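You operate a simulated robot arm through the tools that you are given. There is no shell and no other tool. Be economical: measure what you need, move in short steps, check, and stop when the job is done.

You are at the controls of a simulated robot arm. One attempt, no reset.

## Task
Put the input board carton in the boards drawer and latch it.
Fine: the cartons wait on the side rack; turn the latch to OPEN first, back to CLOSED last. Where these are worked on the way, their far stop is far enough and under half their travel is too little: boards drawer.

Only the result counts: the job must be done as asked and must still hold three seconds after the hand-in. Knocking over, shifting, dropping, spilling or breaking anything else fails it.

## Robot
A 7-joint arm with a two-finger parallel gripper, fixed in place. Base frame: the origin is at the foot of the arm, x ahead of it, y to its left, z up. Readings come in m, rad, newtons and seconds.
With the tool pointing down near the work surface it reaches from about 0.32 to 0.78 m from the base axis. Its first joint turns from -2.897 to 2.897 rad. Payload 3.91 kg.
The TCP is the grasp point between the finger pads, 0.03 m short of the fingertips. In the tool frame z runs along the fingers and y along their closing line. Largest opening 0.11 m; finger width 0.02, thickness 0.01; the body of the gripper, 0.048 by 0.112 m, starts 0.055 m behind the TCP.
Orientation is told as [roll, pitch, yaw] about the base's x, y, z axes, in that order, counted from this pose: with the fingers straight down and closing along the base's y, the tool's x points along the base's -x, its y along +y and its z along -z.

## Interface
- The arm moves only by the tool send_rows. Its argument "plan" is text: rows parted by semicolons, each of 7 numbers parted by spaces: the shift along the base's x, y, z in units of 40 mm (1.0 is 40 mm), then the turn, a rotation vector about the base's x, y, z in units of 6 degrees (1.0 is 6 degrees), then the opening, from 0 (shut) to 1 (fully open). In form: dx dy dz ax ay az gripper; .... A call has 1 to 8 rows; each row shifts and turns the commanded pose from where the row before left it. A call with a number of a shift or a turn outside -1 to 1 is refused whole. A row lasts 0.2 s, in which the tool goes at most 0.05 m and 0.15 rad; a call with a longer step from one row to the next is refused whole, and so is a gripper value outside its range. A pose out of reach is approached as far as the arm can. The call stops where the force on the tool passes 40 N (or 10 N more than at its start, if that is more) or the arm is blocked; 0.2 s more then pass. The fingers move at their own pace (about 0.153 m/s each) and stop on an object; they squeeze with about 20 N. The grip force told is the motor's: it shows also when the fingers shut on nothing. Time passes only in rows, and 0.2 s behind the last, so rows that do not move let the fingers close. It gives the time, the measured TCP pose, the force on the tool (base axes), the opening and the grip force at its end, in the units of the frame above (readings bear some noise), with the torque about the TCP (base axes, N m) and any sound that the robot's microphone picked up, and new pictures: "views" is both (left out), scene, wrist or none.
- Cameras (640 x 400 px; columns grow to the right, rows downward): "scene" is fixed at [0.0573, -0.4943, 1.4344]; the picture's right is [0.99, -0.15, 0.00], its down [-0.08, -0.56, -0.82] and it looks along [0.12, 0.81, -0.57] (base axes); focal length 332 px, centre (320, 200). "wrist" rides on the gripper at [0.077, 0.007, -0.114] in the tool frame; the picture's right is [-0.09, 1.00, 0.00], its down [-0.80, -0.07, -0.59] and it looks along [-0.59, -0.05, 0.80] (tool axes); focal length 270 px, centre (320, 200). There is no depth. A picture from a camera that has moved, and an enlarged one, comes with that camera's place and axes in the base frame and with its lens. The place of the scene camera against the robot may be out by one fixed shift of up to 0.025 m in any direction.
- slide_trunk(by): slides the trunk up (or, below 0, down) by that many m; the arm rides with it, the base frame stays. It gives what a move gives, with no picture.
- zoom(camera, box): a new picture of the part [left, top, right, bottom] of that camera's present view, enlarged. The clock stands still meanwhile.
- finish_job(): hands the job in; it is judged then, once.

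Work in short steps. Places have to be worked out from the pictures, the camera data and where the tool is seen: move nearer, look again, correct. Check each grasp and each placing, and mend what went wrong. You have 120 turns and 200 pictures in all, those below and enlarged ones among them. Open the gripper and draw the arm clear of the work before you hand the job in, unless the task says otherwise; then end with one line.

The tools are called after ">>>" as a command line: name --argument value ..., lists and objects as JSON in quotes. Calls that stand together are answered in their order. send_rows: Moves the arm, as the interface text tells. Its arguments: {"type":"object","properties":{"plan":{"type":"string"},"views":{"type":"string","enum":["both","scene","wrist","none"]}},"required":["plan"]} The other tools are called the same way: slide_trunk (by) slides the trunk up or down; zoom (camera, box) takes an enlarged picture of a part of a camera's view; finish_job () hands the job in.

At the start:

```text
clock: 0.0
tcp_pos: [0.4154, 0.255, 1.0172]
tool_rot: [0.0, 0.001, 0.0]
contact_force: [-0.9, -0.5, 0.4]
wrist_torque: [-0.01, 0.0, 0.03]
width: 0.1098
grip_force: 0.1
trunk travel left (down, up): [-0.5, 0.11]
```

scene: 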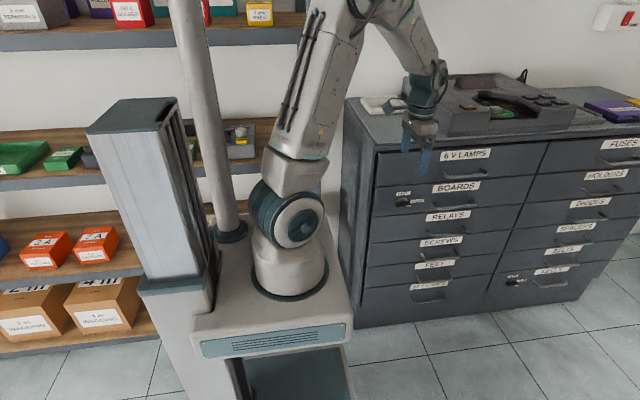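
wrist: 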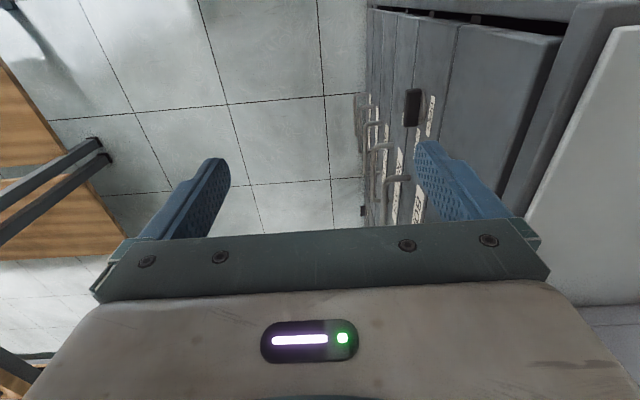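

I'll enlarge the drawer fronts and the rack to read the labels and see the latch.

>>> zoom --camera "scene" --box '[360, 130, 520, 230]'

>>> zoom --camera "scene" --box '[0, 100, 320, 300]'

>>> zoom --camera "scene" --box '[0, 0, 320, 200]'

>>> zoom --camera "scene" --box '[340, 60, 640, 248]'

```text
4.00 times, centred on (440, 180) of scene
camera zoom: at [0.0573, -0.4943, 1.4344], right [0.99, -0.15, 0.0], down [-0.08, -0.56, -0.82], along [0.12, 0.81, -0.57], focal length 1328 px, centre (-160, 280)
```

zoom: 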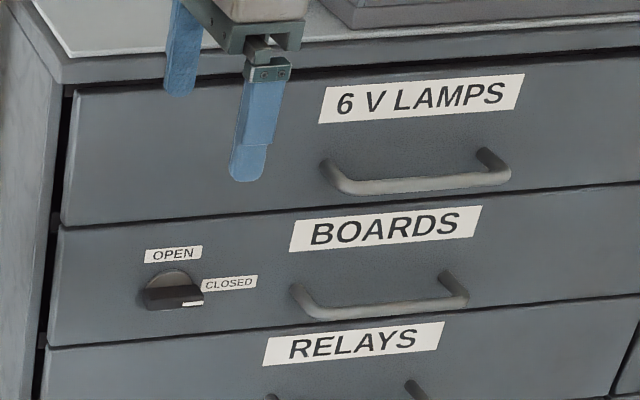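

```text
2.00 times, centred on (160, 200) of scene
camera zoom: at [0.0573, -0.4943, 1.4344], right [0.99, -0.15, 0.0], down [-0.08, -0.56, -0.82], along [0.12, 0.81, -0.57], focal length 664 px, centre (640, 200)
```

zoom: 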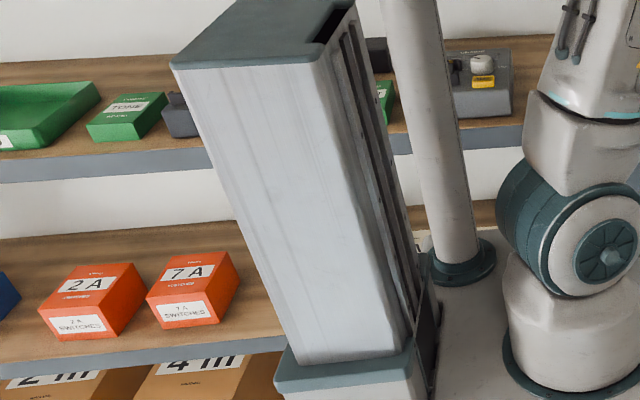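

```text
2.00 times, centred on (160, 100) of scene
camera zoom: at [0.0573, -0.4943, 1.4344], right [0.99, -0.15, 0.0], down [-0.08, -0.56, -0.82], along [0.12, 0.81, -0.57], focal length 664 px, centre (640, 400)
```

zoom: 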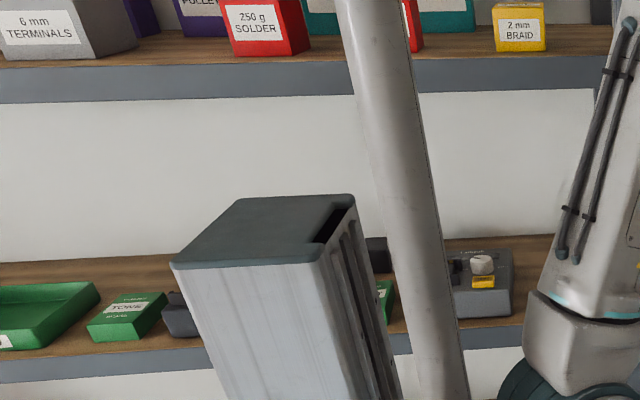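

```text
2.13 times, centred on (490, 154) of scene
camera zoom: at [0.0573, -0.4943, 1.4344], right [0.99, -0.15, 0.0], down [-0.08, -0.56, -0.82], along [0.12, 0.81, -0.57], focal length 706 px, centre (-42, 298)
```

zoom: 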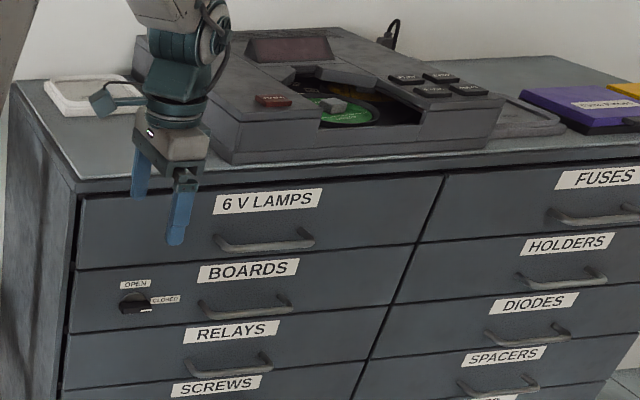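

The green board cartons may not be the ones on the back shelf: the wrist view shows a second wooden rack on the -y side. I'll yaw the wrist toward it, away from the cabinet, and look.

>>> send_rows --plan "0 -1 0 0 0 -1 1;0 -1 0 0 0 -1 1;0 -1 0 0 0 -1 1;0 -1 0 0 0 -1 1;0 -1 0 0 0 -1 1;0 -1 0 0 0 -1 1;0 0 0 0 0 -1 1;0 0 0 0 0 -1 1" --views "wrist"

```text
clock: 1.8
tcp_pos: [0.4148, 0.014, 1.0166]
tool_rot: [0.0, -0.001, -0.839]
contact_force: [-0.7, -0.7, 0.3]
wrist_torque: [0.02, -0.02, 0.02]
width: 0.1101
grip_force: 0.2
trunk travel left (down, up): [-0.5, 0.11]
camera wrist: at [0.3689, 0.0756, 1.1306], right [0.8, 0.6, 0.0], down [0.48, -0.64, 0.59], along [0.36, -0.48, -0.8], focal length 270 px, centre (320, 200)
```

wrist: 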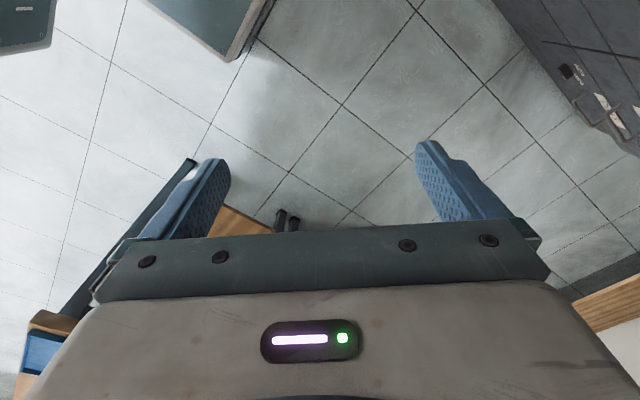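

The rack lies toward -y; blue and wood show at the lower left. I'll finish the yaw and tilt the tool toward -y, holding position.

>>> send_rows --plan "0 0 0 0 0 -1 1;0 0 0 0 0 -1 1;0 0 0 0 0 -1 1;0 0 0 0 0 -1 1;0 0 0 0 0 -1 1;0 0 0 0 0 -1 1;0 0 0 0 0 -1 1;0 0 0 -1 0 0 1" --views "none"

>>> send_rows --plan "0 0 0 -1 0 0 1;0 0 0 -1 0 0 1;0 0 0 -1 0 0 1;0 0 0 -1 0 0 1;0 0 0 -1 0 0 1;0 0 0 -1 0 0 1;0 0 0 -1 0 0 1;0 0 0 -1 0 0 1" --views "both"

```text
clock: 3.6
tcp_pos: [0.416, 0.0148, 1.0171]
tool_rot: [0.001, -0.108, -1.57]
contact_force: [0.8, 0.3, 0.4]
wrist_torque: [0.02, -0.02, 0.04]
width: 0.1097
grip_force: 0.2
trunk travel left (down, up): [-0.5, 0.11]
```

```text
clock: 5.4
tcp_pos: [0.4135, 0.0157, 1.0178]
tool_rot: [0.0, -0.944, -1.572]
contact_force: [-0.6, 0.3, 0.2]
wrist_torque: [-0.01, 0.01, 0.0]
width: 0.11
grip_force: 0.0
trunk travel left (down, up): [-0.5, 0.11]
camera wrist: at [0.4214, 0.1531, 1.022], right [1.0, -0.05, 0.07], down [-0.07, 0.01, 1.0], along [-0.05, -1.0, 0.01], focal length 270 px, centre (320, 200)
```

scene: 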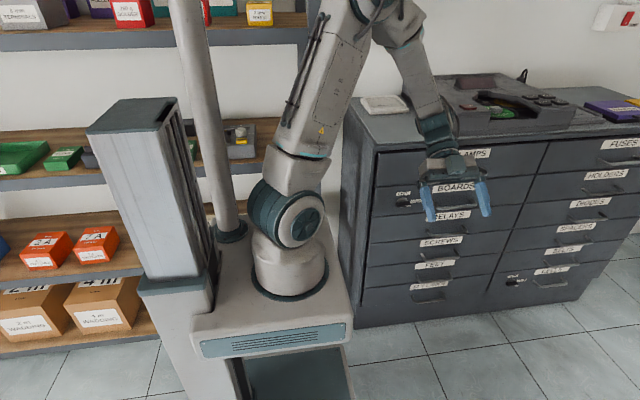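
wrist: 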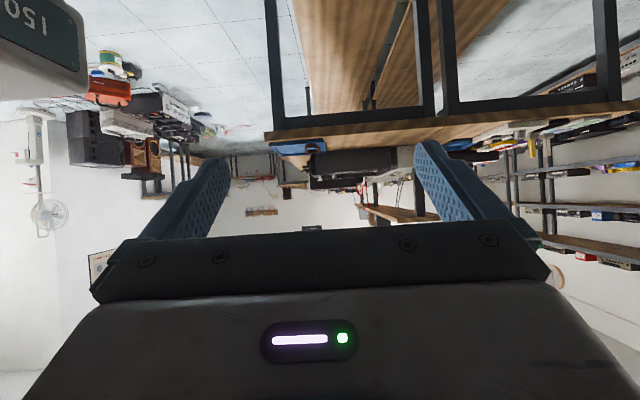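

The -y bench is beyond reach, so the side rack must be the shelves at left with the green cartons. I'll rotate the tool about +x so it points toward +y with the camera above it, then look at the rack.

>>> send_rows --plan "0 0 0 1 0 0 1;0 0 0 1 0 0 1;0 0 0 1 0 0 1;0 0 0 1 0 0 1;0 0 0 1 0 0 1;0 0 0 1 0 0 1;0 0 0 1 0 0 1;0 0 0 1 0 0 1" --views "none"

>>> send_rows --plan "0 0 0 1 0 0 1;0 0 0 1 0 0 1;0 0 0 1 0 0 1;0 0 0 1 0 0 1;0 0 0 1 0 0 1;0 0 0 1 0 0 1;0 0 0 1 0 0 1;0 0 0 1 0 0 1" --views "none"

>>> send_rows --plan "0 0 0 1 0 0 1;0 0 0 1 0 0 1;0 0 0 1 0 0 1;0 0 0 1 0 0 1;0 0 0 1 0 0 1;0 0 0 0 0 0 1" --views "both"

```text
clock: 7.2
tcp_pos: [0.4149, 0.0153, 1.0169]
tool_rot: [-0.001, -0.105, -1.569]
contact_force: [-0.1, -0.7, 0.0]
wrist_torque: [0.02, 0.03, 0.0]
width: 0.1099
grip_force: 0.1
trunk travel left (down, up): [-0.5, 0.11]
```

```text
clock: 9.0
tcp_pos: [0.4158, 0.0161, 1.0171]
tool_rot: [-0.001, 0.736, -1.569]
contact_force: [-0.1, -0.2, -0.4]
wrist_torque: [0.01, 0.0, -0.03]
width: 0.1099
grip_force: 0.1
trunk travel left (down, up): [-0.5, 0.11]
```

```text
clock: 10.4
tcp_pos: [0.4149, 0.0144, 1.0167]
tool_rot: [0.001, 1.259, -1.568]
contact_force: [0.0, 1.0, 0.2]
wrist_torque: [0.0, -0.01, 0.03]
width: 0.11
grip_force: 0.0
trunk travel left (down, up): [-0.5, 0.11]
camera wrist: at [0.4217, -0.071, 1.1253], right [1.0, -0.03, -0.08], down [-0.07, -0.81, -0.58], along [-0.05, 0.58, -0.81], focal length 270 px, centre (320, 200)
```

scene: 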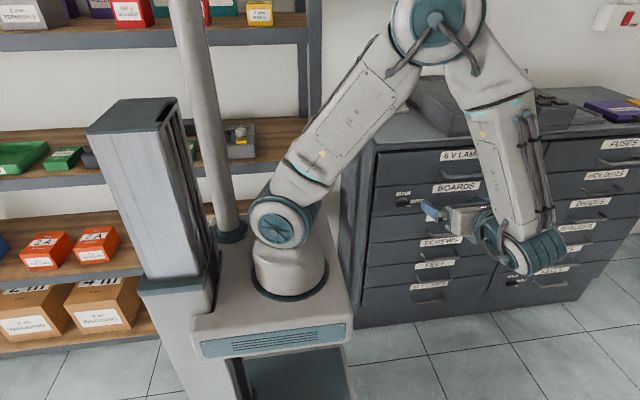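
wrist: 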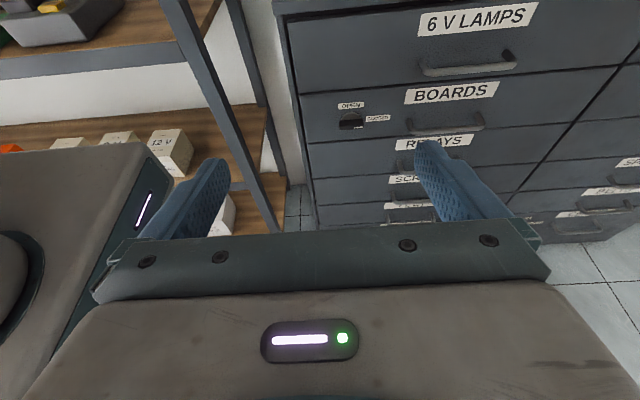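

Good view of the drawers. Now I'll rise and yaw left toward the rack.

>>> send_rows --plan "0 0 1 0 0 1 1;0 0 1 0 0 1 1;0 0 1 0 0 1 1;0 0 1 0 0 1 1;0 0 0 0 0 1 1;0 0 0 0 0 1 1;0 0 0 0 0 1 1;0 0 0 0 0 0 1" --views "both"

```text
clock: 12.2
tcp_pos: [0.4163, 0.0138, 1.1784]
tool_rot: [0.0, 1.258, -0.837]
contact_force: [-0.3, -0.1, 0.2]
wrist_torque: [-0.03, 0.02, -0.01]
width: 0.1102
grip_force: 0.1
trunk travel left (down, up): [-0.5, 0.11]
camera wrist: at [0.4771, -0.0443, 1.2858], right [0.76, 0.65, -0.08], down [0.49, -0.65, -0.58], along [-0.43, 0.4, -0.81], focal length 270 px, centre (320, 200)
```

scene: 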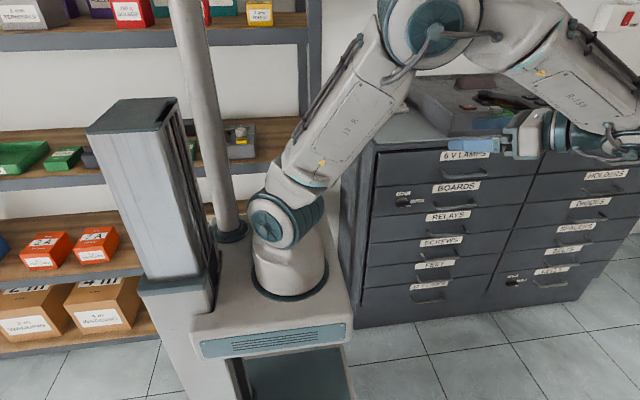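
wrist: 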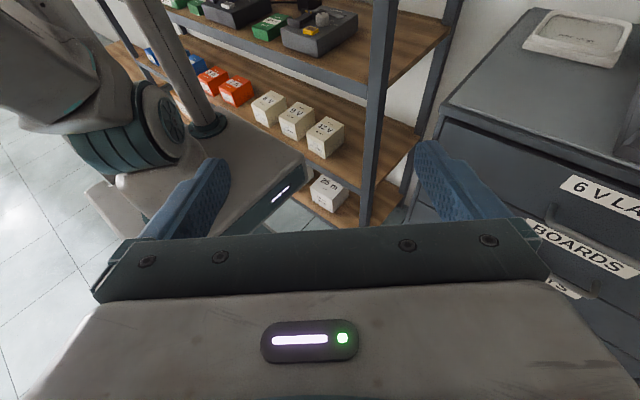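

Green cartons on the middle shelf are in sight; enlarge.

>>> zoom --camera "wrist" --box '[130, 0, 370, 150]'

>>> zoom --camera "wrist" --box '[150, 0, 310, 60]'

```text
2.67 times, centred on (250, 75) of wrist
camera zoom: at [0.4771, -0.0443, 1.2858], right [0.76, 0.65, -0.08], down [0.49, -0.65, -0.58], along [-0.43, 0.4, -0.81], focal length 721 px, centre (507, 533)
```

zoom: 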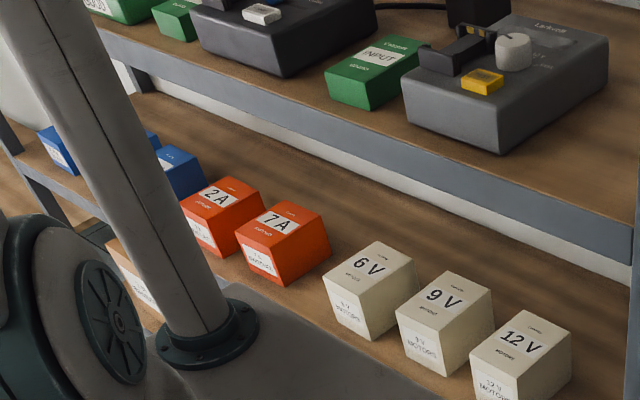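

```text
4.00 times, centred on (230, 30) of wrist
camera zoom: at [0.4771, -0.0443, 1.2858], right [0.76, 0.65, -0.08], down [0.49, -0.65, -0.58], along [-0.43, 0.4, -0.81], focal length 1081 px, centre (680, 880)
```

zoom: 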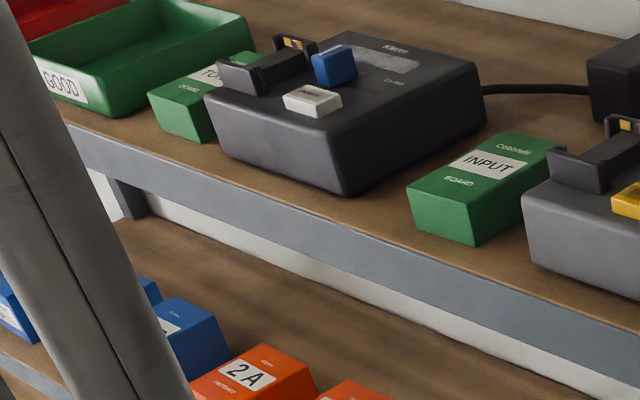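

The INPUT carton sits on the middle shelf near (-0.19, 0.47, 0.98). Latch first: I lower the trunk and swing the tool back to face the cabinet.

>>> send_rows --plan "0 0 0 0 0 -1 1;0 0 0 0 0 -1 1;0 0 0 0 0 -1 1;0 0 0 0 0 -1 1;0 0 0 0 0 -1 1;0 0 0 0 0 -1 1;0 0 0 0 0 -1 1;0 0 0 0 0 0 1" --views "none"

>>> slide_trunk --by -0.3

>>> send_rows --plan "0.5 0.5 0 1 0 0 1;0.5 0.5 0 1 0 0 1;0.5 0.5 0 1 0 0 1;0.5 0.5 0 0 0 0 1;0.1 0.5 0 0 0 0 1;0 0 0 0 0 0 1" --views "both"

```text
clock: 14.0
tcp_pos: [0.4153, 0.015, 1.1773]
tool_rot: [-0.001, 1.256, -1.571]
contact_force: [0.4, 1.3, 0.0]
wrist_torque: [-0.02, -0.01, 0.02]
width: 0.1101
grip_force: 0.1
trunk travel left (down, up): [-0.5, 0.11]
```

```text
clock: 17.0
tcp_pos: [0.4131, 0.0147, 0.8779]
tool_rot: [0.0, 1.258, -1.567]
contact_force: [-0.3, -0.7, 1.3]
wrist_torque: [0.0, -0.02, 0.01]
width: 0.1102
grip_force: 0.0
trunk travel left (down, up): [-0.2, 0.41]
```

```text
clock: 18.4
tcp_pos: [0.4994, 0.1136, 0.8759]
tool_rot: [0.58, 1.571, -0.988]
contact_force: [0.4, 0.5, -0.5]
wrist_torque: [-0.02, 0.01, -0.01]
width: 0.1099
grip_force: 0.0
trunk travel left (down, up): [-0.2, 0.41]
camera wrist: at [0.5069, -0.0008, 0.9522], right [1.0, 0.0, -0.09], down [-0.07, -0.59, -0.8], along [-0.05, 0.8, -0.59], focal length 270 px, centre (320, 200)
```

scene: 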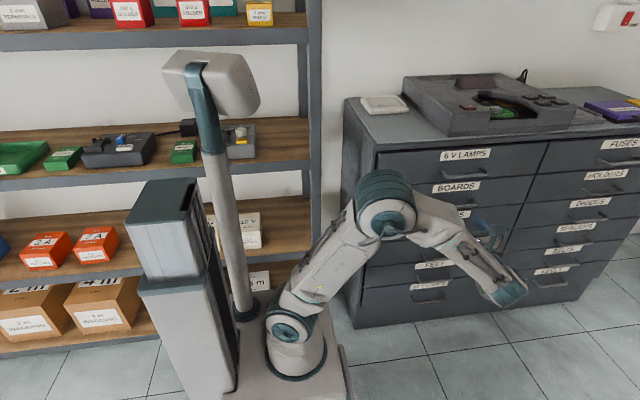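
wrist: 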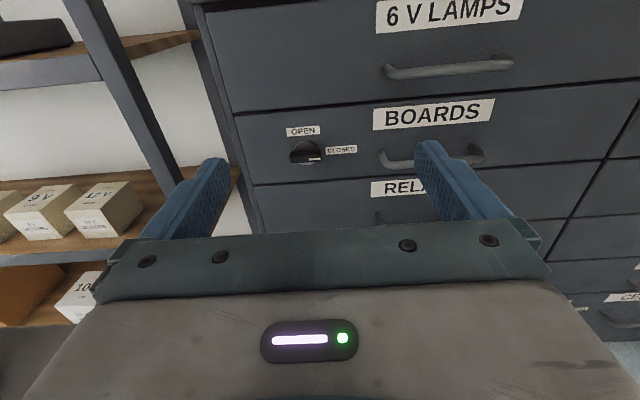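

Two-ray fix puts the latch knob near (0.469, 0.365, 0.775). I'll enlarge it, then roll the tool so the fingers close vertically over the bar.

>>> zoom --camera "wrist" --box '[260, 100, 420, 200]'

>>> zoom --camera "scene" --box '[0, 40, 320, 240]'

>>> send_rows --plan "-0.25 0 -0.4 0 1 0 1;-0.25 0 -0.4 0 1 0 1;-0.25 0 -0.4 0 1 0 1;0 0 -0.4 0 1 0 1;0 0 -0.4 0 1 0 1;0 0 -0.4 0 1 0 1;0 0 0 0 1 0 1;0 0 0 0 1 0 1" --views "none"

>>> send_rows --plan "0 0 0 0 1 0 1;0 0 0 0 1 0 1;0 0 0 0 1 0 1;0 0 0 0 1 0 1;0 0 0 0 1 0 1;0 0 0 0 1 0 1;0 0 0 0 1 0 1;0 0 0 0 0 0 1" --views "both"

```text
4.00 times, centred on (340, 150) of wrist
camera zoom: at [0.5069, -0.0008, 0.9522], right [1.0, 0.0, -0.09], down [-0.07, -0.59, -0.8], along [-0.05, 0.8, -0.59], focal length 1081 px, centre (240, 400)
```

zoom: 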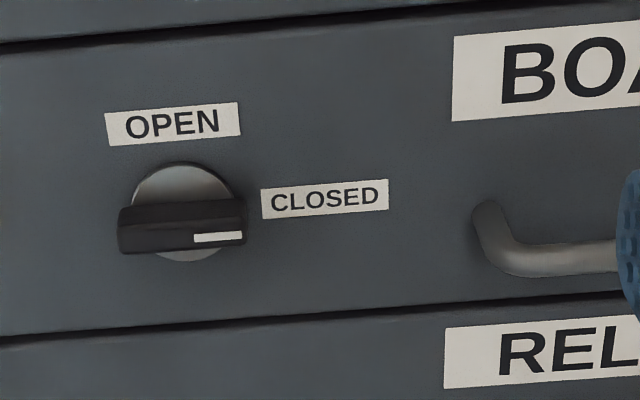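

```text
2.00 times, centred on (160, 140) of scene
camera zoom: at [0.0573, -0.4943, 1.4344], right [0.99, -0.15, 0.0], down [-0.08, -0.56, -0.82], along [0.12, 0.81, -0.57], focal length 664 px, centre (640, 320)
```

zoom: 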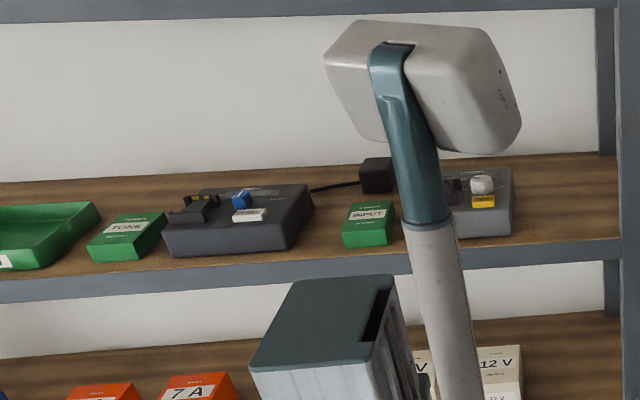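

```text
clock: 20.2
tcp_pos: [0.4693, 0.114, 0.7806]
tool_rot: [-1.571, 0.733, -3.143]
contact_force: [-0.3, -0.1, -0.3]
wrist_torque: [-0.03, 0.0, -0.03]
width: 0.1102
grip_force: 0.2
trunk travel left (down, up): [-0.2, 0.41]
```

```text
clock: 22.0
tcp_pos: [0.4672, 0.1138, 0.7806]
tool_rot: [-1.57, -0.003, -3.142]
contact_force: [-0.5, 0.2, 0.2]
wrist_torque: [-0.02, 0.02, 0.02]
width: 0.11
grip_force: 0.0
trunk travel left (down, up): [-0.2, 0.41]
camera wrist: at [0.545, -0.0005, 0.7741], right [-0.09, 0.0, -1.0], down [-0.8, -0.59, 0.07], along [-0.59, 0.8, 0.05], focal length 270 px, centre (320, 200)
```

scene: 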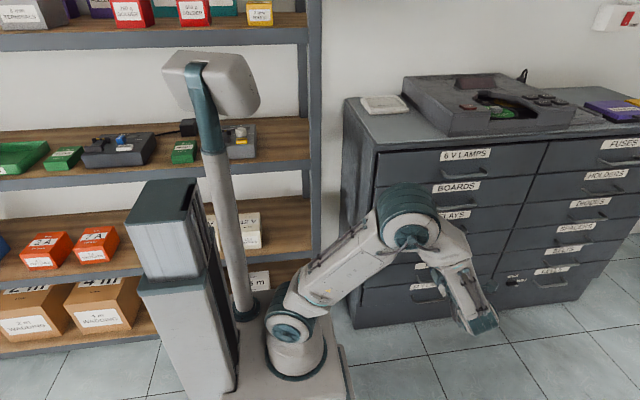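
wrist: 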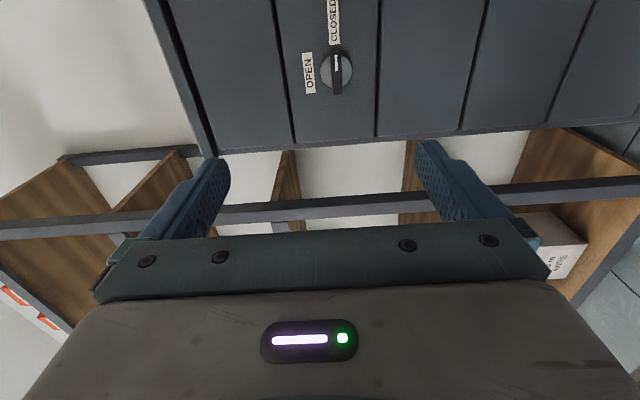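

Knob bar is near (0.471, 0.36, 0.763). I close half the distance with the gripper a bit narrower and look again.

>>> send_rows --plan "0.1 0.9 -0.2 0 0 0 0.8;0 0.9 -0.2 0 0 0 0.6;0 0.9 0 0 0 0 0.55;0 0.5 0 0 0 0 0.55;0 0 0 0 0 0 0.55" --views "wrist"

```text
clock: 23.2
tcp_pos: [0.4722, 0.2423, 0.7667]
tool_rot: [-1.57, 0.0, -3.141]
contact_force: [0.4, 0.0, 0.0]
wrist_torque: [0.02, -0.04, 0.03]
width: 0.0607
grip_force: 0.0
trunk travel left (down, up): [-0.2, 0.41]
camera wrist: at [0.5489, 0.1279, 0.7602], right [-0.09, 0.0, -1.0], down [-0.8, -0.59, 0.07], along [-0.59, 0.8, 0.05], focal length 270 px, centre (320, 200)
```

wrist: 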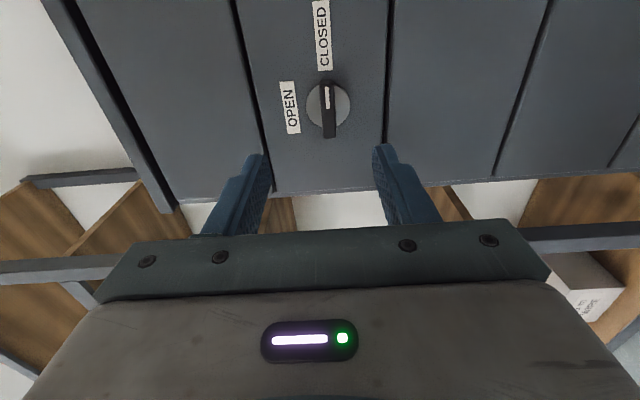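

Bar lines up horizontally; about 6 mm lower needed. I approach a further 65 mm.

>>> send_rows --plan "0 0.6 -0.15 0 0 0 0.55;0 0.6 0 0 0 0 0.55;0 0.4 0 0 0 0 0.55;0 0 0 0 0 0 0.55" --views "wrist"

```text
clock: 24.2
tcp_pos: [0.4712, 0.3083, 0.7566]
tool_rot: [-1.57, 0.0, -3.139]
contact_force: [0.4, 0.2, -1.1]
wrist_torque: [-0.02, 0.02, -0.03]
width: 0.0605
grip_force: 0.1
trunk travel left (down, up): [-0.2, 0.41]
camera wrist: at [0.5483, 0.1938, 0.7503], right [-0.09, 0.0, -1.0], down [-0.8, -0.6, 0.07], along [-0.59, 0.8, 0.05], focal length 270 px, centre (320, 200)
```

wrist: 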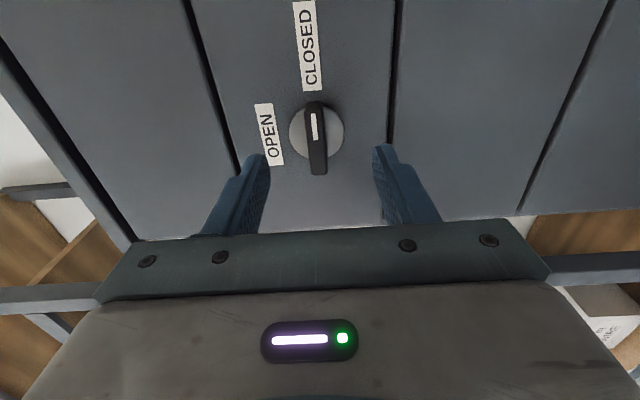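

Refined bar centre about (0.477, 0.36, 0.760). Nudge +6 mm x, +3 mm z and advance 32 mm.

>>> send_rows --plan "0.15 0.4 0.08 0 0 0 0.55;0 0.4 0 0 0 0 0.55;0 0 0 0 0 0 0.55" --views "wrist"

```text
clock: 25.0
tcp_pos: [0.4778, 0.3409, 0.7626]
tool_rot: [-1.57, 0.0, -3.141]
contact_force: [-0.5, -0.7, 0.4]
wrist_torque: [0.03, 0.0, -0.01]
width: 0.0603
grip_force: 0.1
trunk travel left (down, up): [-0.2, 0.41]
camera wrist: at [0.555, 0.2253, 0.7559], right [-0.09, 0.0, -1.0], down [-0.8, -0.6, 0.07], along [-0.59, 0.8, 0.05], focal length 270 px, centre (320, 200)
```

wrist: 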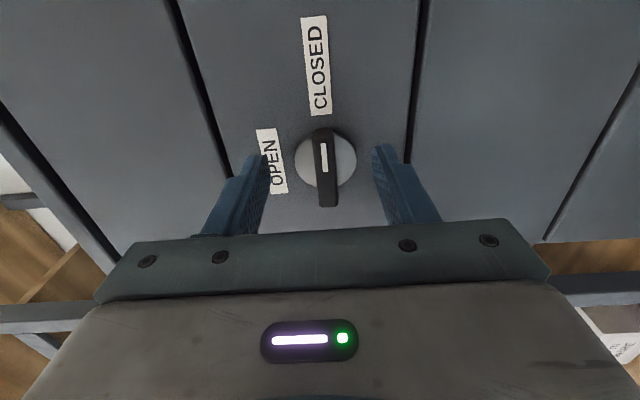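

Bar is at fingertip depth. Advance 10 mm more, drop 3 mm, and close.

>>> send_rows --plan "0 0.15 -0.08 0 0 0 0.55;0 0.1 0 0 0 0 0.55;0 0 0 0 0 0 0.3;0 0 0 0 0 0 0;0 0 0 0 0 0 0;0 0 0 0 0 0 0" --views "wrist"

```text
clock: 26.4
tcp_pos: [0.4793, 0.3491, 0.7601]
tool_rot: [-1.57, 0.002, -3.14]
contact_force: [1.6, 0.6, 3.5]
wrist_torque: [0.04, 0.06, 0.01]
width: 0.0129
grip_force: 45.6
trunk travel left (down, up): [-0.2, 0.41]
camera wrist: at [0.5556, 0.2345, 0.753], right [-0.09, 0.0, -1.0], down [-0.8, -0.59, 0.07], along [-0.59, 0.8, 0.05], focal length 270 px, centre (320, 200)
```

wrist: 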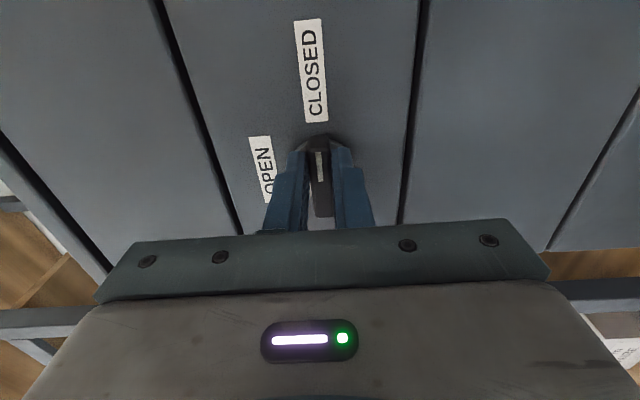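

Gripped at 12.9 mm. Turn the knob toward OPEN (about -y), half way first.

>>> send_rows --plan "0 0 0 0 -1 0 0;0 0 0 0 -1 0 0;0 0 0 0 -1 0 0;0 0 0 0 -1 0 0;0 0 0 0 -1 0 0" --views "wrist"

```text
clock: 27.6
tcp_pos: [0.4775, 0.3492, 0.7663]
tool_rot: [-1.583, 0.495, 3.14]
contact_force: [-4.8, -4.3, 14.0]
wrist_torque: [-0.08, 0.15, -0.02]
width: 0.0128
grip_force: 44.9
trunk travel left (down, up): [-0.2, 0.41]
stopped in row 5: the force on the tool passed its limit at 42 N (the readings are from after the stop); the commanded pose is now the measured one
camera wrist: at [0.549, 0.2347, 0.7938], right [0.4, 0.01, -0.92], down [-0.73, -0.59, -0.33], along [-0.55, 0.8, -0.23], focal length 270 px, centre (320, 200)
```

wrist: 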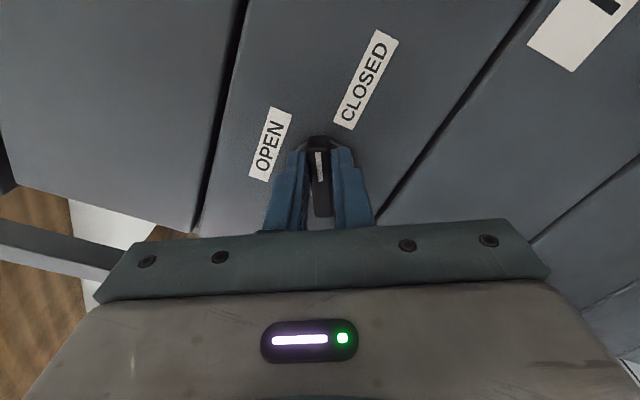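

Knob turned ~28°; the TCP sits ~13 mm right of the knob axis, so I follow the arc as I continue.

>>> send_rows --plan "-0.023 0 0.025 0 -1 0 0;-0.023 0 0.025 0 -1 0 0;-0.023 0 0.025 0 -1 0 0;-0.023 0 0.025 0 -1 0 0;-0.023 0 0.025 0 -1 0 0;0 0 0 0 0 0 0" --views "none"

>>> send_rows --plan "-0.032 0 0.015 0 -1 0 0;-0.032 0 0.01 0 -1 0 0;-0.032 0 0.01 0 -1 0 0;-0.032 0 0.01 0 -1 0 0;-0.032 0 0.005 0 -1 0 0;0 0 0 0 0 0 0" --views "wrist"

```text
clock: 29.0
tcp_pos: [0.4716, 0.3487, 0.7697]
tool_rot: [-1.584, 1.02, 3.135]
contact_force: [1.1, 1.1, 23.1]
wrist_torque: [0.19, 0.14, -0.3]
width: 0.0129
grip_force: 44.7
trunk travel left (down, up): [-0.2, 0.41]
```

```text
clock: 30.4
tcp_pos: [0.4688, 0.3479, 0.771]
tool_rot: [-1.698, 1.541, 3.024]
contact_force: [4.8, -1.1, 21.7]
wrist_torque: [1.69, -0.09, -0.55]
width: 0.0128
grip_force: 44.8
trunk travel left (down, up): [-0.2, 0.41]
camera wrist: at [0.478, 0.2338, 0.847], right [0.99, 0.01, -0.12], down [-0.09, -0.59, -0.8], along [-0.08, 0.81, -0.59], focal length 270 px, centre (320, 200)
```

wrist: 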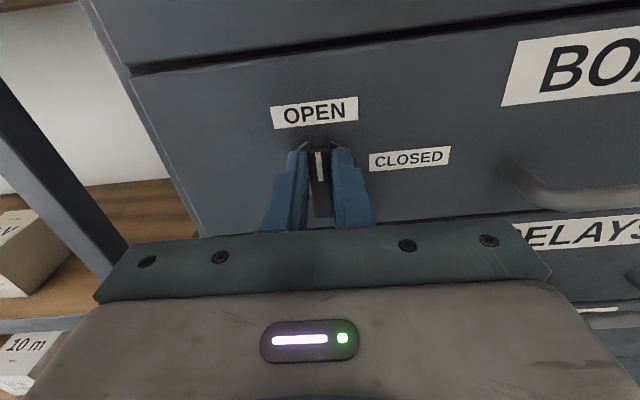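

Knob now points up at ~88°. A touch more turn, then release and back off.

>>> send_rows --plan "0 0 -0.02 0 -0.5 0 0;0 0 0 0 0 0 0;0 0 0 0 0 0 0.5;0 0 0 0 0 0 0.5;0 -0.5 0 0 0 0 0.6;0 -0.8 0 0 0 0 0.6;0 -0.8 0 0 0 0 0.6;0 0 0 0 0 0 0.6" --views "wrist"

```text
clock: 32.2
tcp_pos: [0.466, 0.2671, 0.7696]
tool_rot: [1.615, 1.55, 0.054]
contact_force: [0.3, 0.2, -1.4]
wrist_torque: [-0.01, -0.05, 0.0]
width: 0.0661
grip_force: 0.0
trunk travel left (down, up): [-0.2, 0.41]
camera wrist: at [0.4716, 0.1518, 0.8459], right [1.0, 0.01, -0.07], down [-0.05, -0.59, -0.8], along [-0.05, 0.8, -0.59], focal length 270 px, centre (320, 200)
```

wrist: 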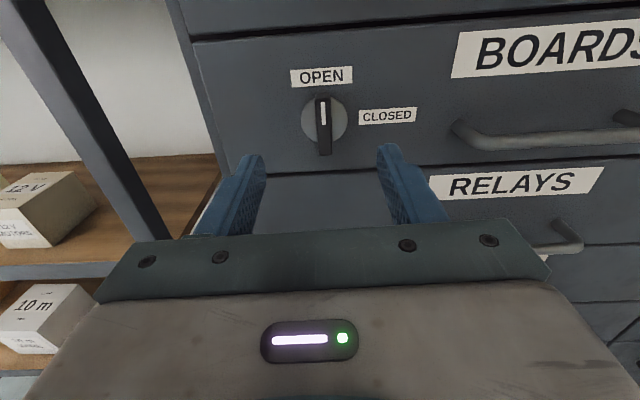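

Latch is OPEN. Next the handle: roll back to vertical closing and shift right toward the handle's middle (x≈0.66).

>>> send_rows --plan "0 -0.3 0 0 1 0 0.6;0.5 -0.2 0 0 1 0 0.6;0.6 0 0 0 1 0 0.6;0.6 0 0 0 1 0 0.6;0.6 0 0 0 1 0 0.6;0.6 0 0 0 1 0 0.6;0.6 0 0 0 1 0 0.6;0.6 0 0 0 1 0 0.6" --views "none"

>>> send_rows --plan "0.5 0 0 0 1 0 0.6;0 0 0 0 1 0 0.6;0 0 0 0 1 0 0.6;0 0 0 0 1 0 0.6;0 0 0 0 1 0 0.6;0 0 0 0 1 0 0.6;0 0 0 0 1 0 0.6;0 0 0 0 0 0 0.6" --views "both"

```text
clock: 34.0
tcp_pos: [0.6304, 0.2453, 0.7687]
tool_rot: [-1.58, 0.753, 3.141]
contact_force: [-0.2, 0.6, 0.3]
wrist_torque: [-0.03, 0.03, -0.01]
width: 0.0661
grip_force: 0.1
trunk travel left (down, up): [-0.2, 0.41]
```

```text
clock: 35.8
tcp_pos: [0.6512, 0.2449, 0.7686]
tool_rot: [-1.578, 0.019, 3.142]
contact_force: [0.2, -0.6, 0.3]
wrist_torque: [-0.01, -0.01, -0.02]
width: 0.066
grip_force: 0.0
trunk travel left (down, up): [-0.2, 0.41]
camera wrist: at [0.7285, 0.1313, 0.7622], right [-0.07, 0.01, -1.0], down [-0.8, -0.59, 0.05], along [-0.59, 0.8, 0.05], focal length 270 px, centre (320, 200)
```

scene: 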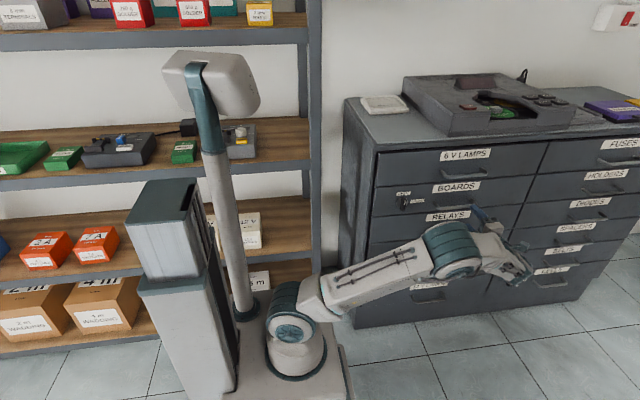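
wrist: 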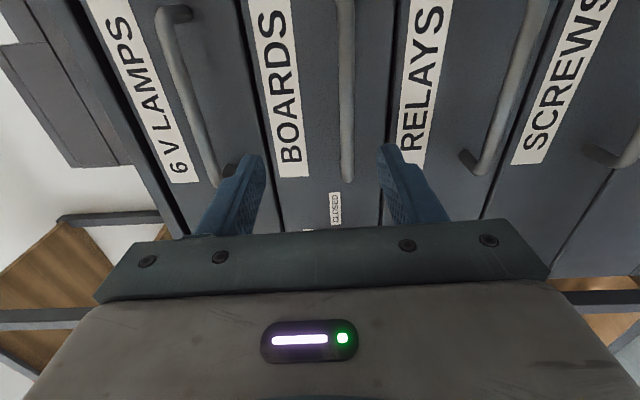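

Boards handle bar lies about 20 mm below the tool axis (z≈0.749). Lower and advance in two parts.

>>> send_rows --plan "0.1 0 -0.5 0 0 0 0.6;0.1 0.6 0 0 0 0 0.6;0.1 0.6 0 0 0 0 0.6;0 0 0 0 0 0 0.6" --views "wrist"

```text
clock: 36.8
tcp_pos: [0.6642, 0.2943, 0.7493]
tool_rot: [-1.579, 0.021, 3.139]
contact_force: [-0.9, -0.4, 0.1]
wrist_torque: [0.0, 0.0, -0.02]
width: 0.0658
grip_force: 0.2
trunk travel left (down, up): [-0.2, 0.41]
camera wrist: at [0.7412, 0.1799, 0.7427], right [-0.07, 0.01, -1.0], down [-0.8, -0.59, 0.05], along [-0.59, 0.8, 0.05], focal length 270 px, centre (320, 200)
```

wrist: 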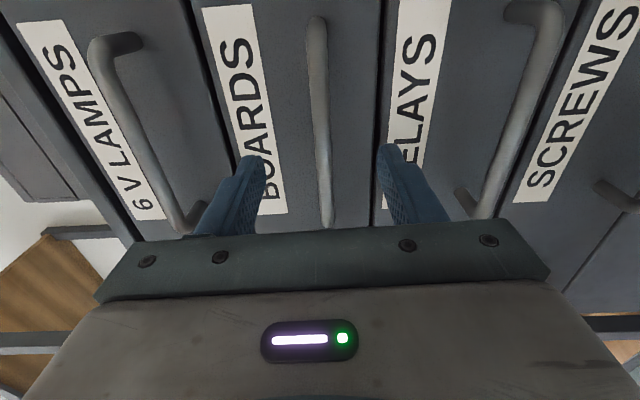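

Handle bar centred between the fingers. Advance 32 mm and close.

>>> send_rows --plan "0 0.5 0 0 0 0 0.6;0 0.3 0 0 0 0 0.6;0 0 0 0 0 0 0.3;0 0 0 0 0 0 0;0 0 0 0 0 0 0;0 0 0 0 0 0 0" --views "wrist"

```text
clock: 38.2
tcp_pos: [0.6652, 0.3253, 0.7474]
tool_rot: [-1.576, 0.017, 3.141]
contact_force: [-4.7, -0.7, -12.4]
wrist_torque: [-0.36, 0.98, -0.29]
width: 0.0121
grip_force: 45.1
trunk travel left (down, up): [-0.2, 0.41]
camera wrist: at [0.7416, 0.2112, 0.7411], right [-0.07, 0.01, -1.0], down [-0.8, -0.59, 0.05], along [-0.59, 0.8, 0.05], focal length 270 px, centre (320, 200)
```

wrist: 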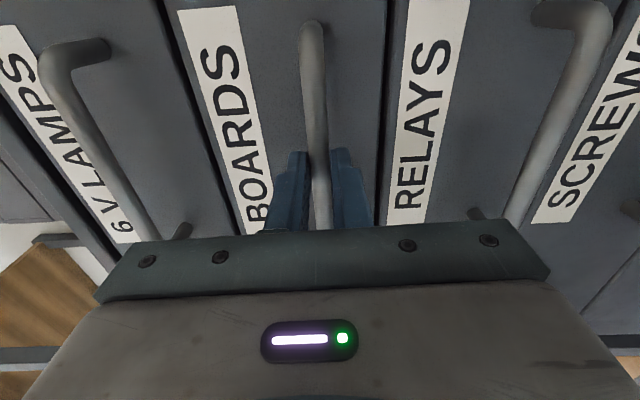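

Handle gripped (12 mm). Pull the drawer out.

>>> send_rows --plan "0 -0.3 -0.06 0 0 0 0;0 -0.6 0 0 0 0 0;0 -0.8 0 0 0 0 0;0 -0.8 0 0 0 0 0;0 -0.8 0 0 0 0 0" --views "both"

```text
clock: 39.4
tcp_pos: [0.6637, 0.1925, 0.7481]
tool_rot: [-1.579, 0.021, 3.141]
contact_force: [-3.3, 0.0, -3.5]
wrist_torque: [-0.08, 0.89, -1.13]
width: 0.0117
grip_force: 45.0
trunk travel left (down, up): [-0.2, 0.41]
camera wrist: at [0.7414, 0.0774, 0.7409], right [-0.07, 0.01, -1.0], down [-0.8, -0.59, 0.05], along [-0.59, 0.8, 0.05], focal length 270 px, centre (320, 200)
```

scene: 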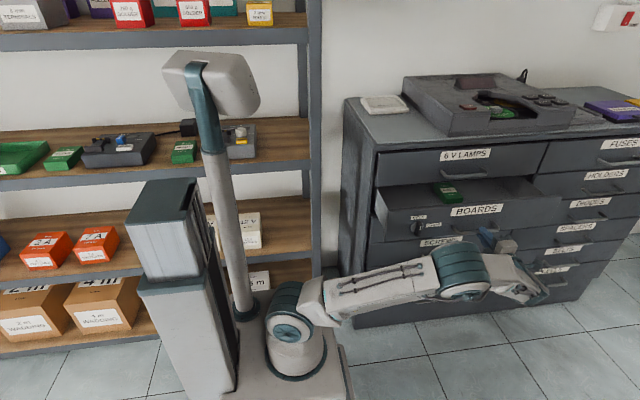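
wrist: 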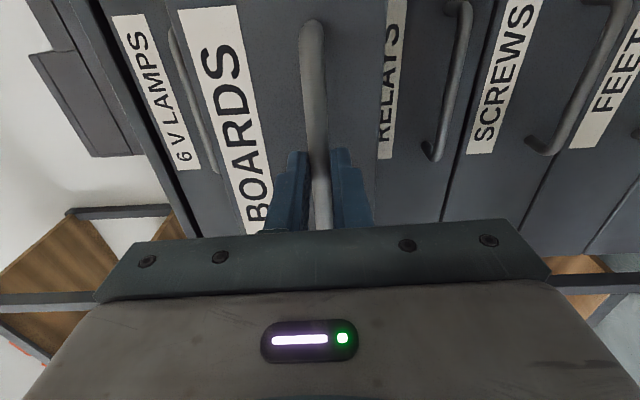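

The drawer slides and already holds another green carton. Keep pulling to its stop.

>>> send_rows --plan "0 -0.6 0 0 0 0 0;0 -0.8 0 0 0 0 0;0 -0.8 0 0 0 0 0;0 -0.6 0 0 0 0 0;0 -0.5 0 0 0 0 0" --views "scene"

```text
clock: 40.6
tcp_pos: [0.6648, 0.0628, 0.7456]
tool_rot: [-1.578, 0.02, 3.143]
contact_force: [-20.4, -0.2, -16.2]
wrist_torque: [-0.27, 0.91, 0.48]
width: 0.0119
grip_force: 44.7
trunk travel left (down, up): [-0.2, 0.41]
```

scene: 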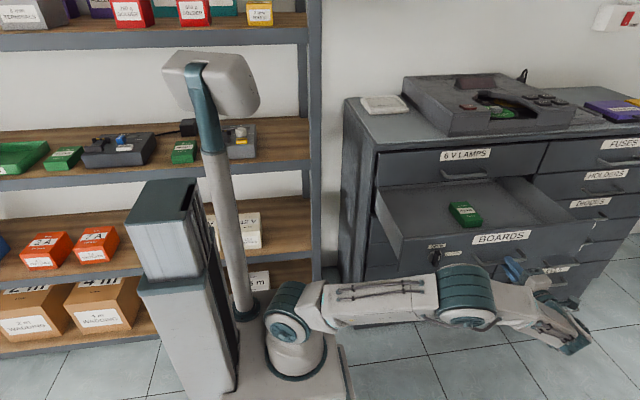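

Pulled 0.26 m; a few more centimetres to find the stop.

>>> send_rows --plan "0 -0.4 0 0 0 0 0;0 -0.4 0 0 0 0 0;0 -0.4 0 0 0 0 0" --views "scene"

```text
clock: 41.4
tcp_pos: [0.6645, 0.0138, 0.7473]
tool_rot: [-1.58, 0.021, 3.138]
contact_force: [-5.8, -0.1, -9.8]
wrist_torque: [-0.15, 0.89, 0.93]
width: 0.0118
grip_force: 45.1
trunk travel left (down, up): [-0.2, 0.41]
```

scene: 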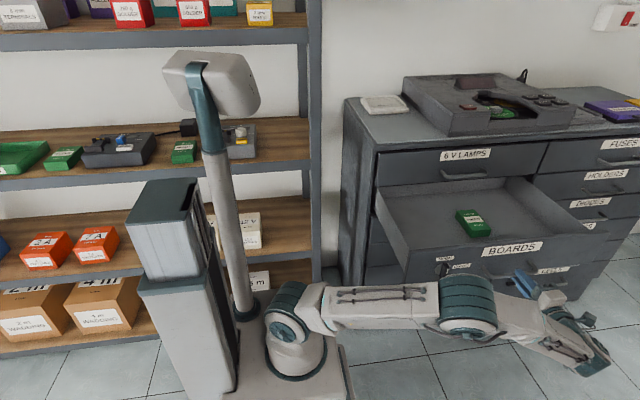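

Still free; pull a little more to look for the stop.

>>> send_rows --plan "0 -0.5 0 0 0 0 0;0 -0.5 0 0 0 0 0;0 -0.5 0 0 0 0 0" --views "scene"

```text
clock: 42.0
tcp_pos: [0.6655, -0.0058, 0.7468]
tool_rot: [-1.587, 0.02, -3.127]
contact_force: [12.6, 41.1, -5.6]
wrist_torque: [-0.09, 0.94, 0.36]
width: 0.012
grip_force: 45.0
trunk travel left (down, up): [-0.2, 0.41]
stopped in row 2: the force on the tool passed its limit at 68 N (the readings are from after the stop); the commanded pose is now the measured one
```

scene: 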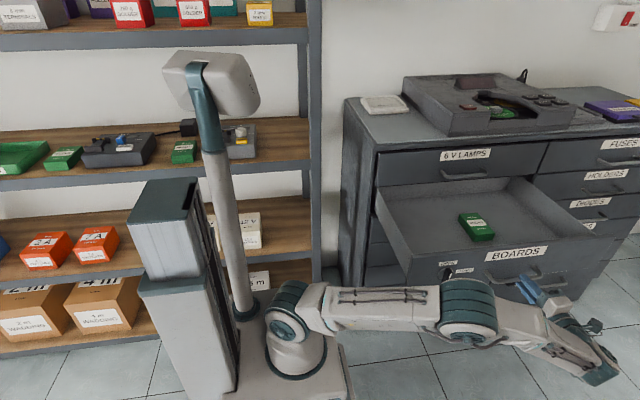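

Far stop reached (~0.33 m open). Release the handle, back off, rise, and roll so the fingers close along x again.

>>> send_rows --plan "0 0 0 0 0 0 0.6;0 0 0 0 0 0 0.6;0 -0.8 0 0 0 0 0.6;0 -0.8 0 0 0 0 0.6;0 -0.3 0.5 0 -1 0 0.6;-0.5 0 1 0 -1 0 0.6;-0.5 0 1 0 -1 0 0.6;-0.5 0 1 0 -1 0 0.6" --views "none"

>>> send_rows --plan "-0.5 0 1 0 -1 0 1;-0.5 0 1 0 -1 0 1;-0.8 0 1 0 -1 0 1;-0.8 0 1 0 -1 0 1;-0.8 0 0.5 0 -1 0 1;-0.8 0 0 0 -1 0 1;-0.5 0 0 0 -1 0 1;0 0 0 0 -1 0 1" --views "both"

```text
clock: 43.8
tcp_pos: [0.6003, -0.0905, 0.8847]
tool_rot: [-1.586, 0.444, -3.135]
contact_force: [-0.6, -0.2, -1.2]
wrist_torque: [0.0, 0.02, 0.0]
width: 0.0661
grip_force: 0.1
trunk travel left (down, up): [-0.2, 0.41]
```

```text
refused: row 3 steps farther than a row can; nothing moved
```

A row stepped too far; resend with smaller steps.

>>> send_rows --plan "-0.5 0 1 0 -1 0 1;-0.5 0 1 0 -1 0 1;-0.7 0 1 0 -1 0 1;-0.7 0 1 0 -1 0 1;-0.8 0 0.5 0 -1 0 1;-0.8 0 0 0 -1 0 1;-0.5 0 0 0 -1 0 1;0 0 0 0 -1 0 1" --views "both"

```text
clock: 45.6
tcp_pos: [0.4222, -0.0876, 1.0673]
tool_rot: [-1.57, 1.282, -3.125]
contact_force: [0.8, -0.3, -0.5]
wrist_torque: [0.03, -0.04, 0.01]
width: 0.11
grip_force: 0.0
trunk travel left (down, up): [-0.2, 0.41]
camera wrist: at [0.4527, -0.2026, 1.1394], right [0.93, 0.02, -0.37], down [-0.29, -0.6, -0.75], along [-0.23, 0.8, -0.55], focal length 270 px, centre (320, 200)
```

scene: 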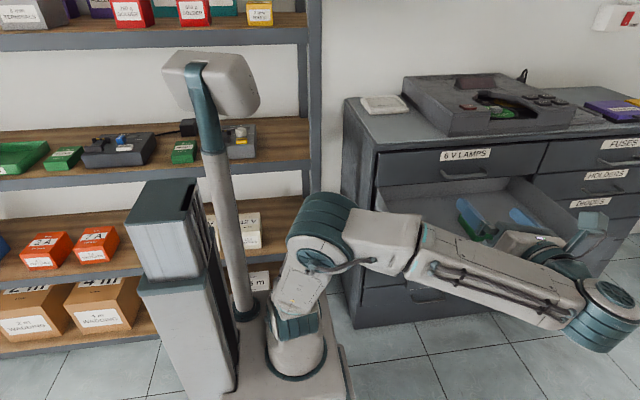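
wrist: 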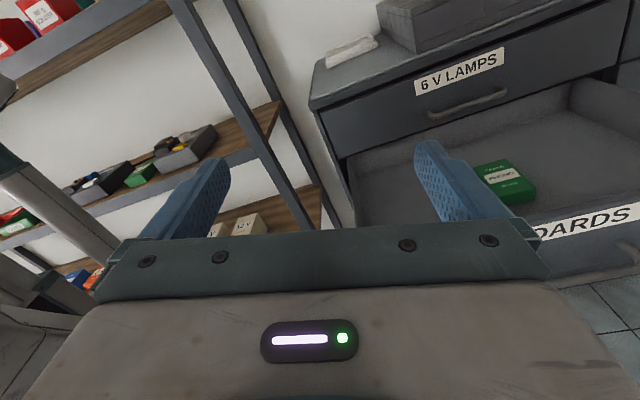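

The INPUT carton is visible from here. Enlarge both views for a two-ray fix.

>>> zoom --camera "wrist" --box '[50, 110, 250, 235]'

>>> zoom --camera "scene" --box '[140, 110, 260, 185]'

```text
3.20 times, centred on (150, 172) of wrist
camera zoom: at [0.4527, -0.2026, 1.1394], right [0.93, 0.02, -0.37], down [-0.29, -0.6, -0.75], along [-0.23, 0.8, -0.55], focal length 865 px, centre (864, 288)
```

zoom: 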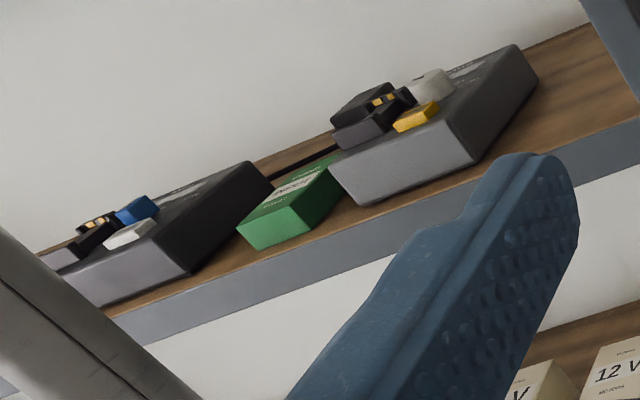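

```text
5.33 times, centred on (200, 148) of scene
camera zoom: at [0.0573, -0.4943, 1.4344], right [0.99, -0.15, 0.0], down [-0.08, -0.56, -0.82], along [0.12, 0.81, -0.57], focal length 1770 px, centre (960, 480)
```

zoom: 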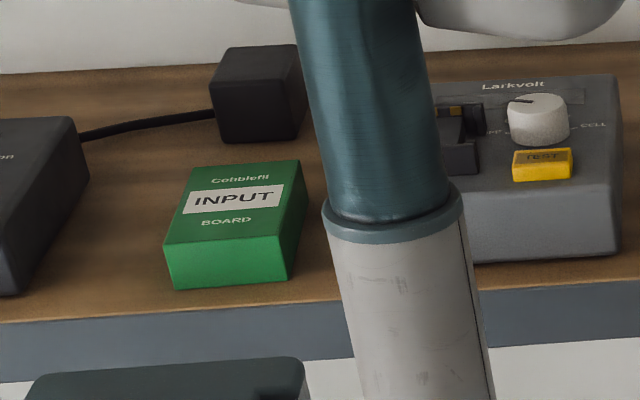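

Carton: x −0.256…−0.188, y 0.456…0.563, shelf z≈0.94, top ≈0.966; shelf edge y≈0.443. I move toward the gap in front of the rack, levelling the roll and tilting the fingers down.

>>> send_rows --plan "-0.7 0.6 0 0 -1 0 1;-0.7 0.6 0 0 -1 0 1;-0.7 0.6 0 0 -0.75 0 1;-0.7 0.6 0 -1 0 0 1;-0.7 0.6 0 -1 0 0 1;-0.7 0.6 0 -1 0 0 1;-0.7 0.6 0 -1 0 0 1;0 0 0 -1 0 0 1" --views "both"

```text
clock: 47.4
tcp_pos: [0.2404, 0.0766, 1.0716]
tool_rot: [-0.018, 1.042, -1.575]
contact_force: [0.5, -0.1, 0.9]
wrist_torque: [-0.01, 0.0, -0.01]
width: 0.1101
grip_force: 0.1
out of reach, approached as far as the arm can: row 8
trunk travel left (down, up): [-0.2, 0.41]
camera wrist: at [0.2477, 0.0172, 1.1957], right [1.0, -0.03, -0.09], down [-0.06, -0.92, -0.39], along [-0.07, 0.4, -0.92], focal length 270 px, centre (320, 200)
```

scene: 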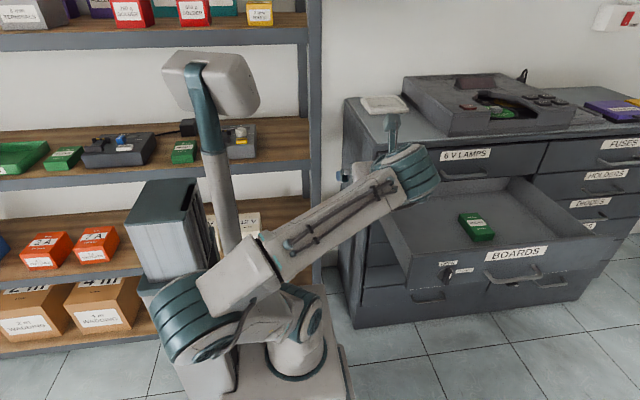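
wrist: 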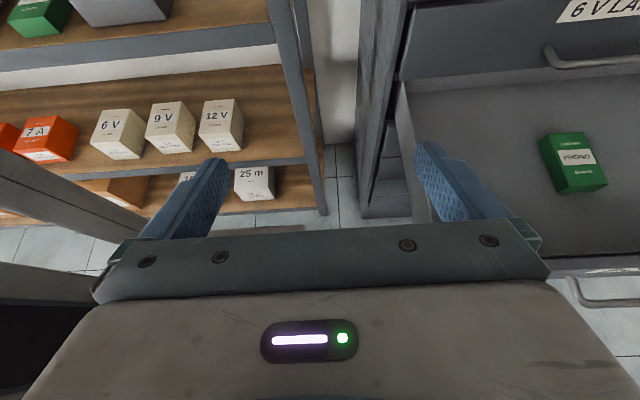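

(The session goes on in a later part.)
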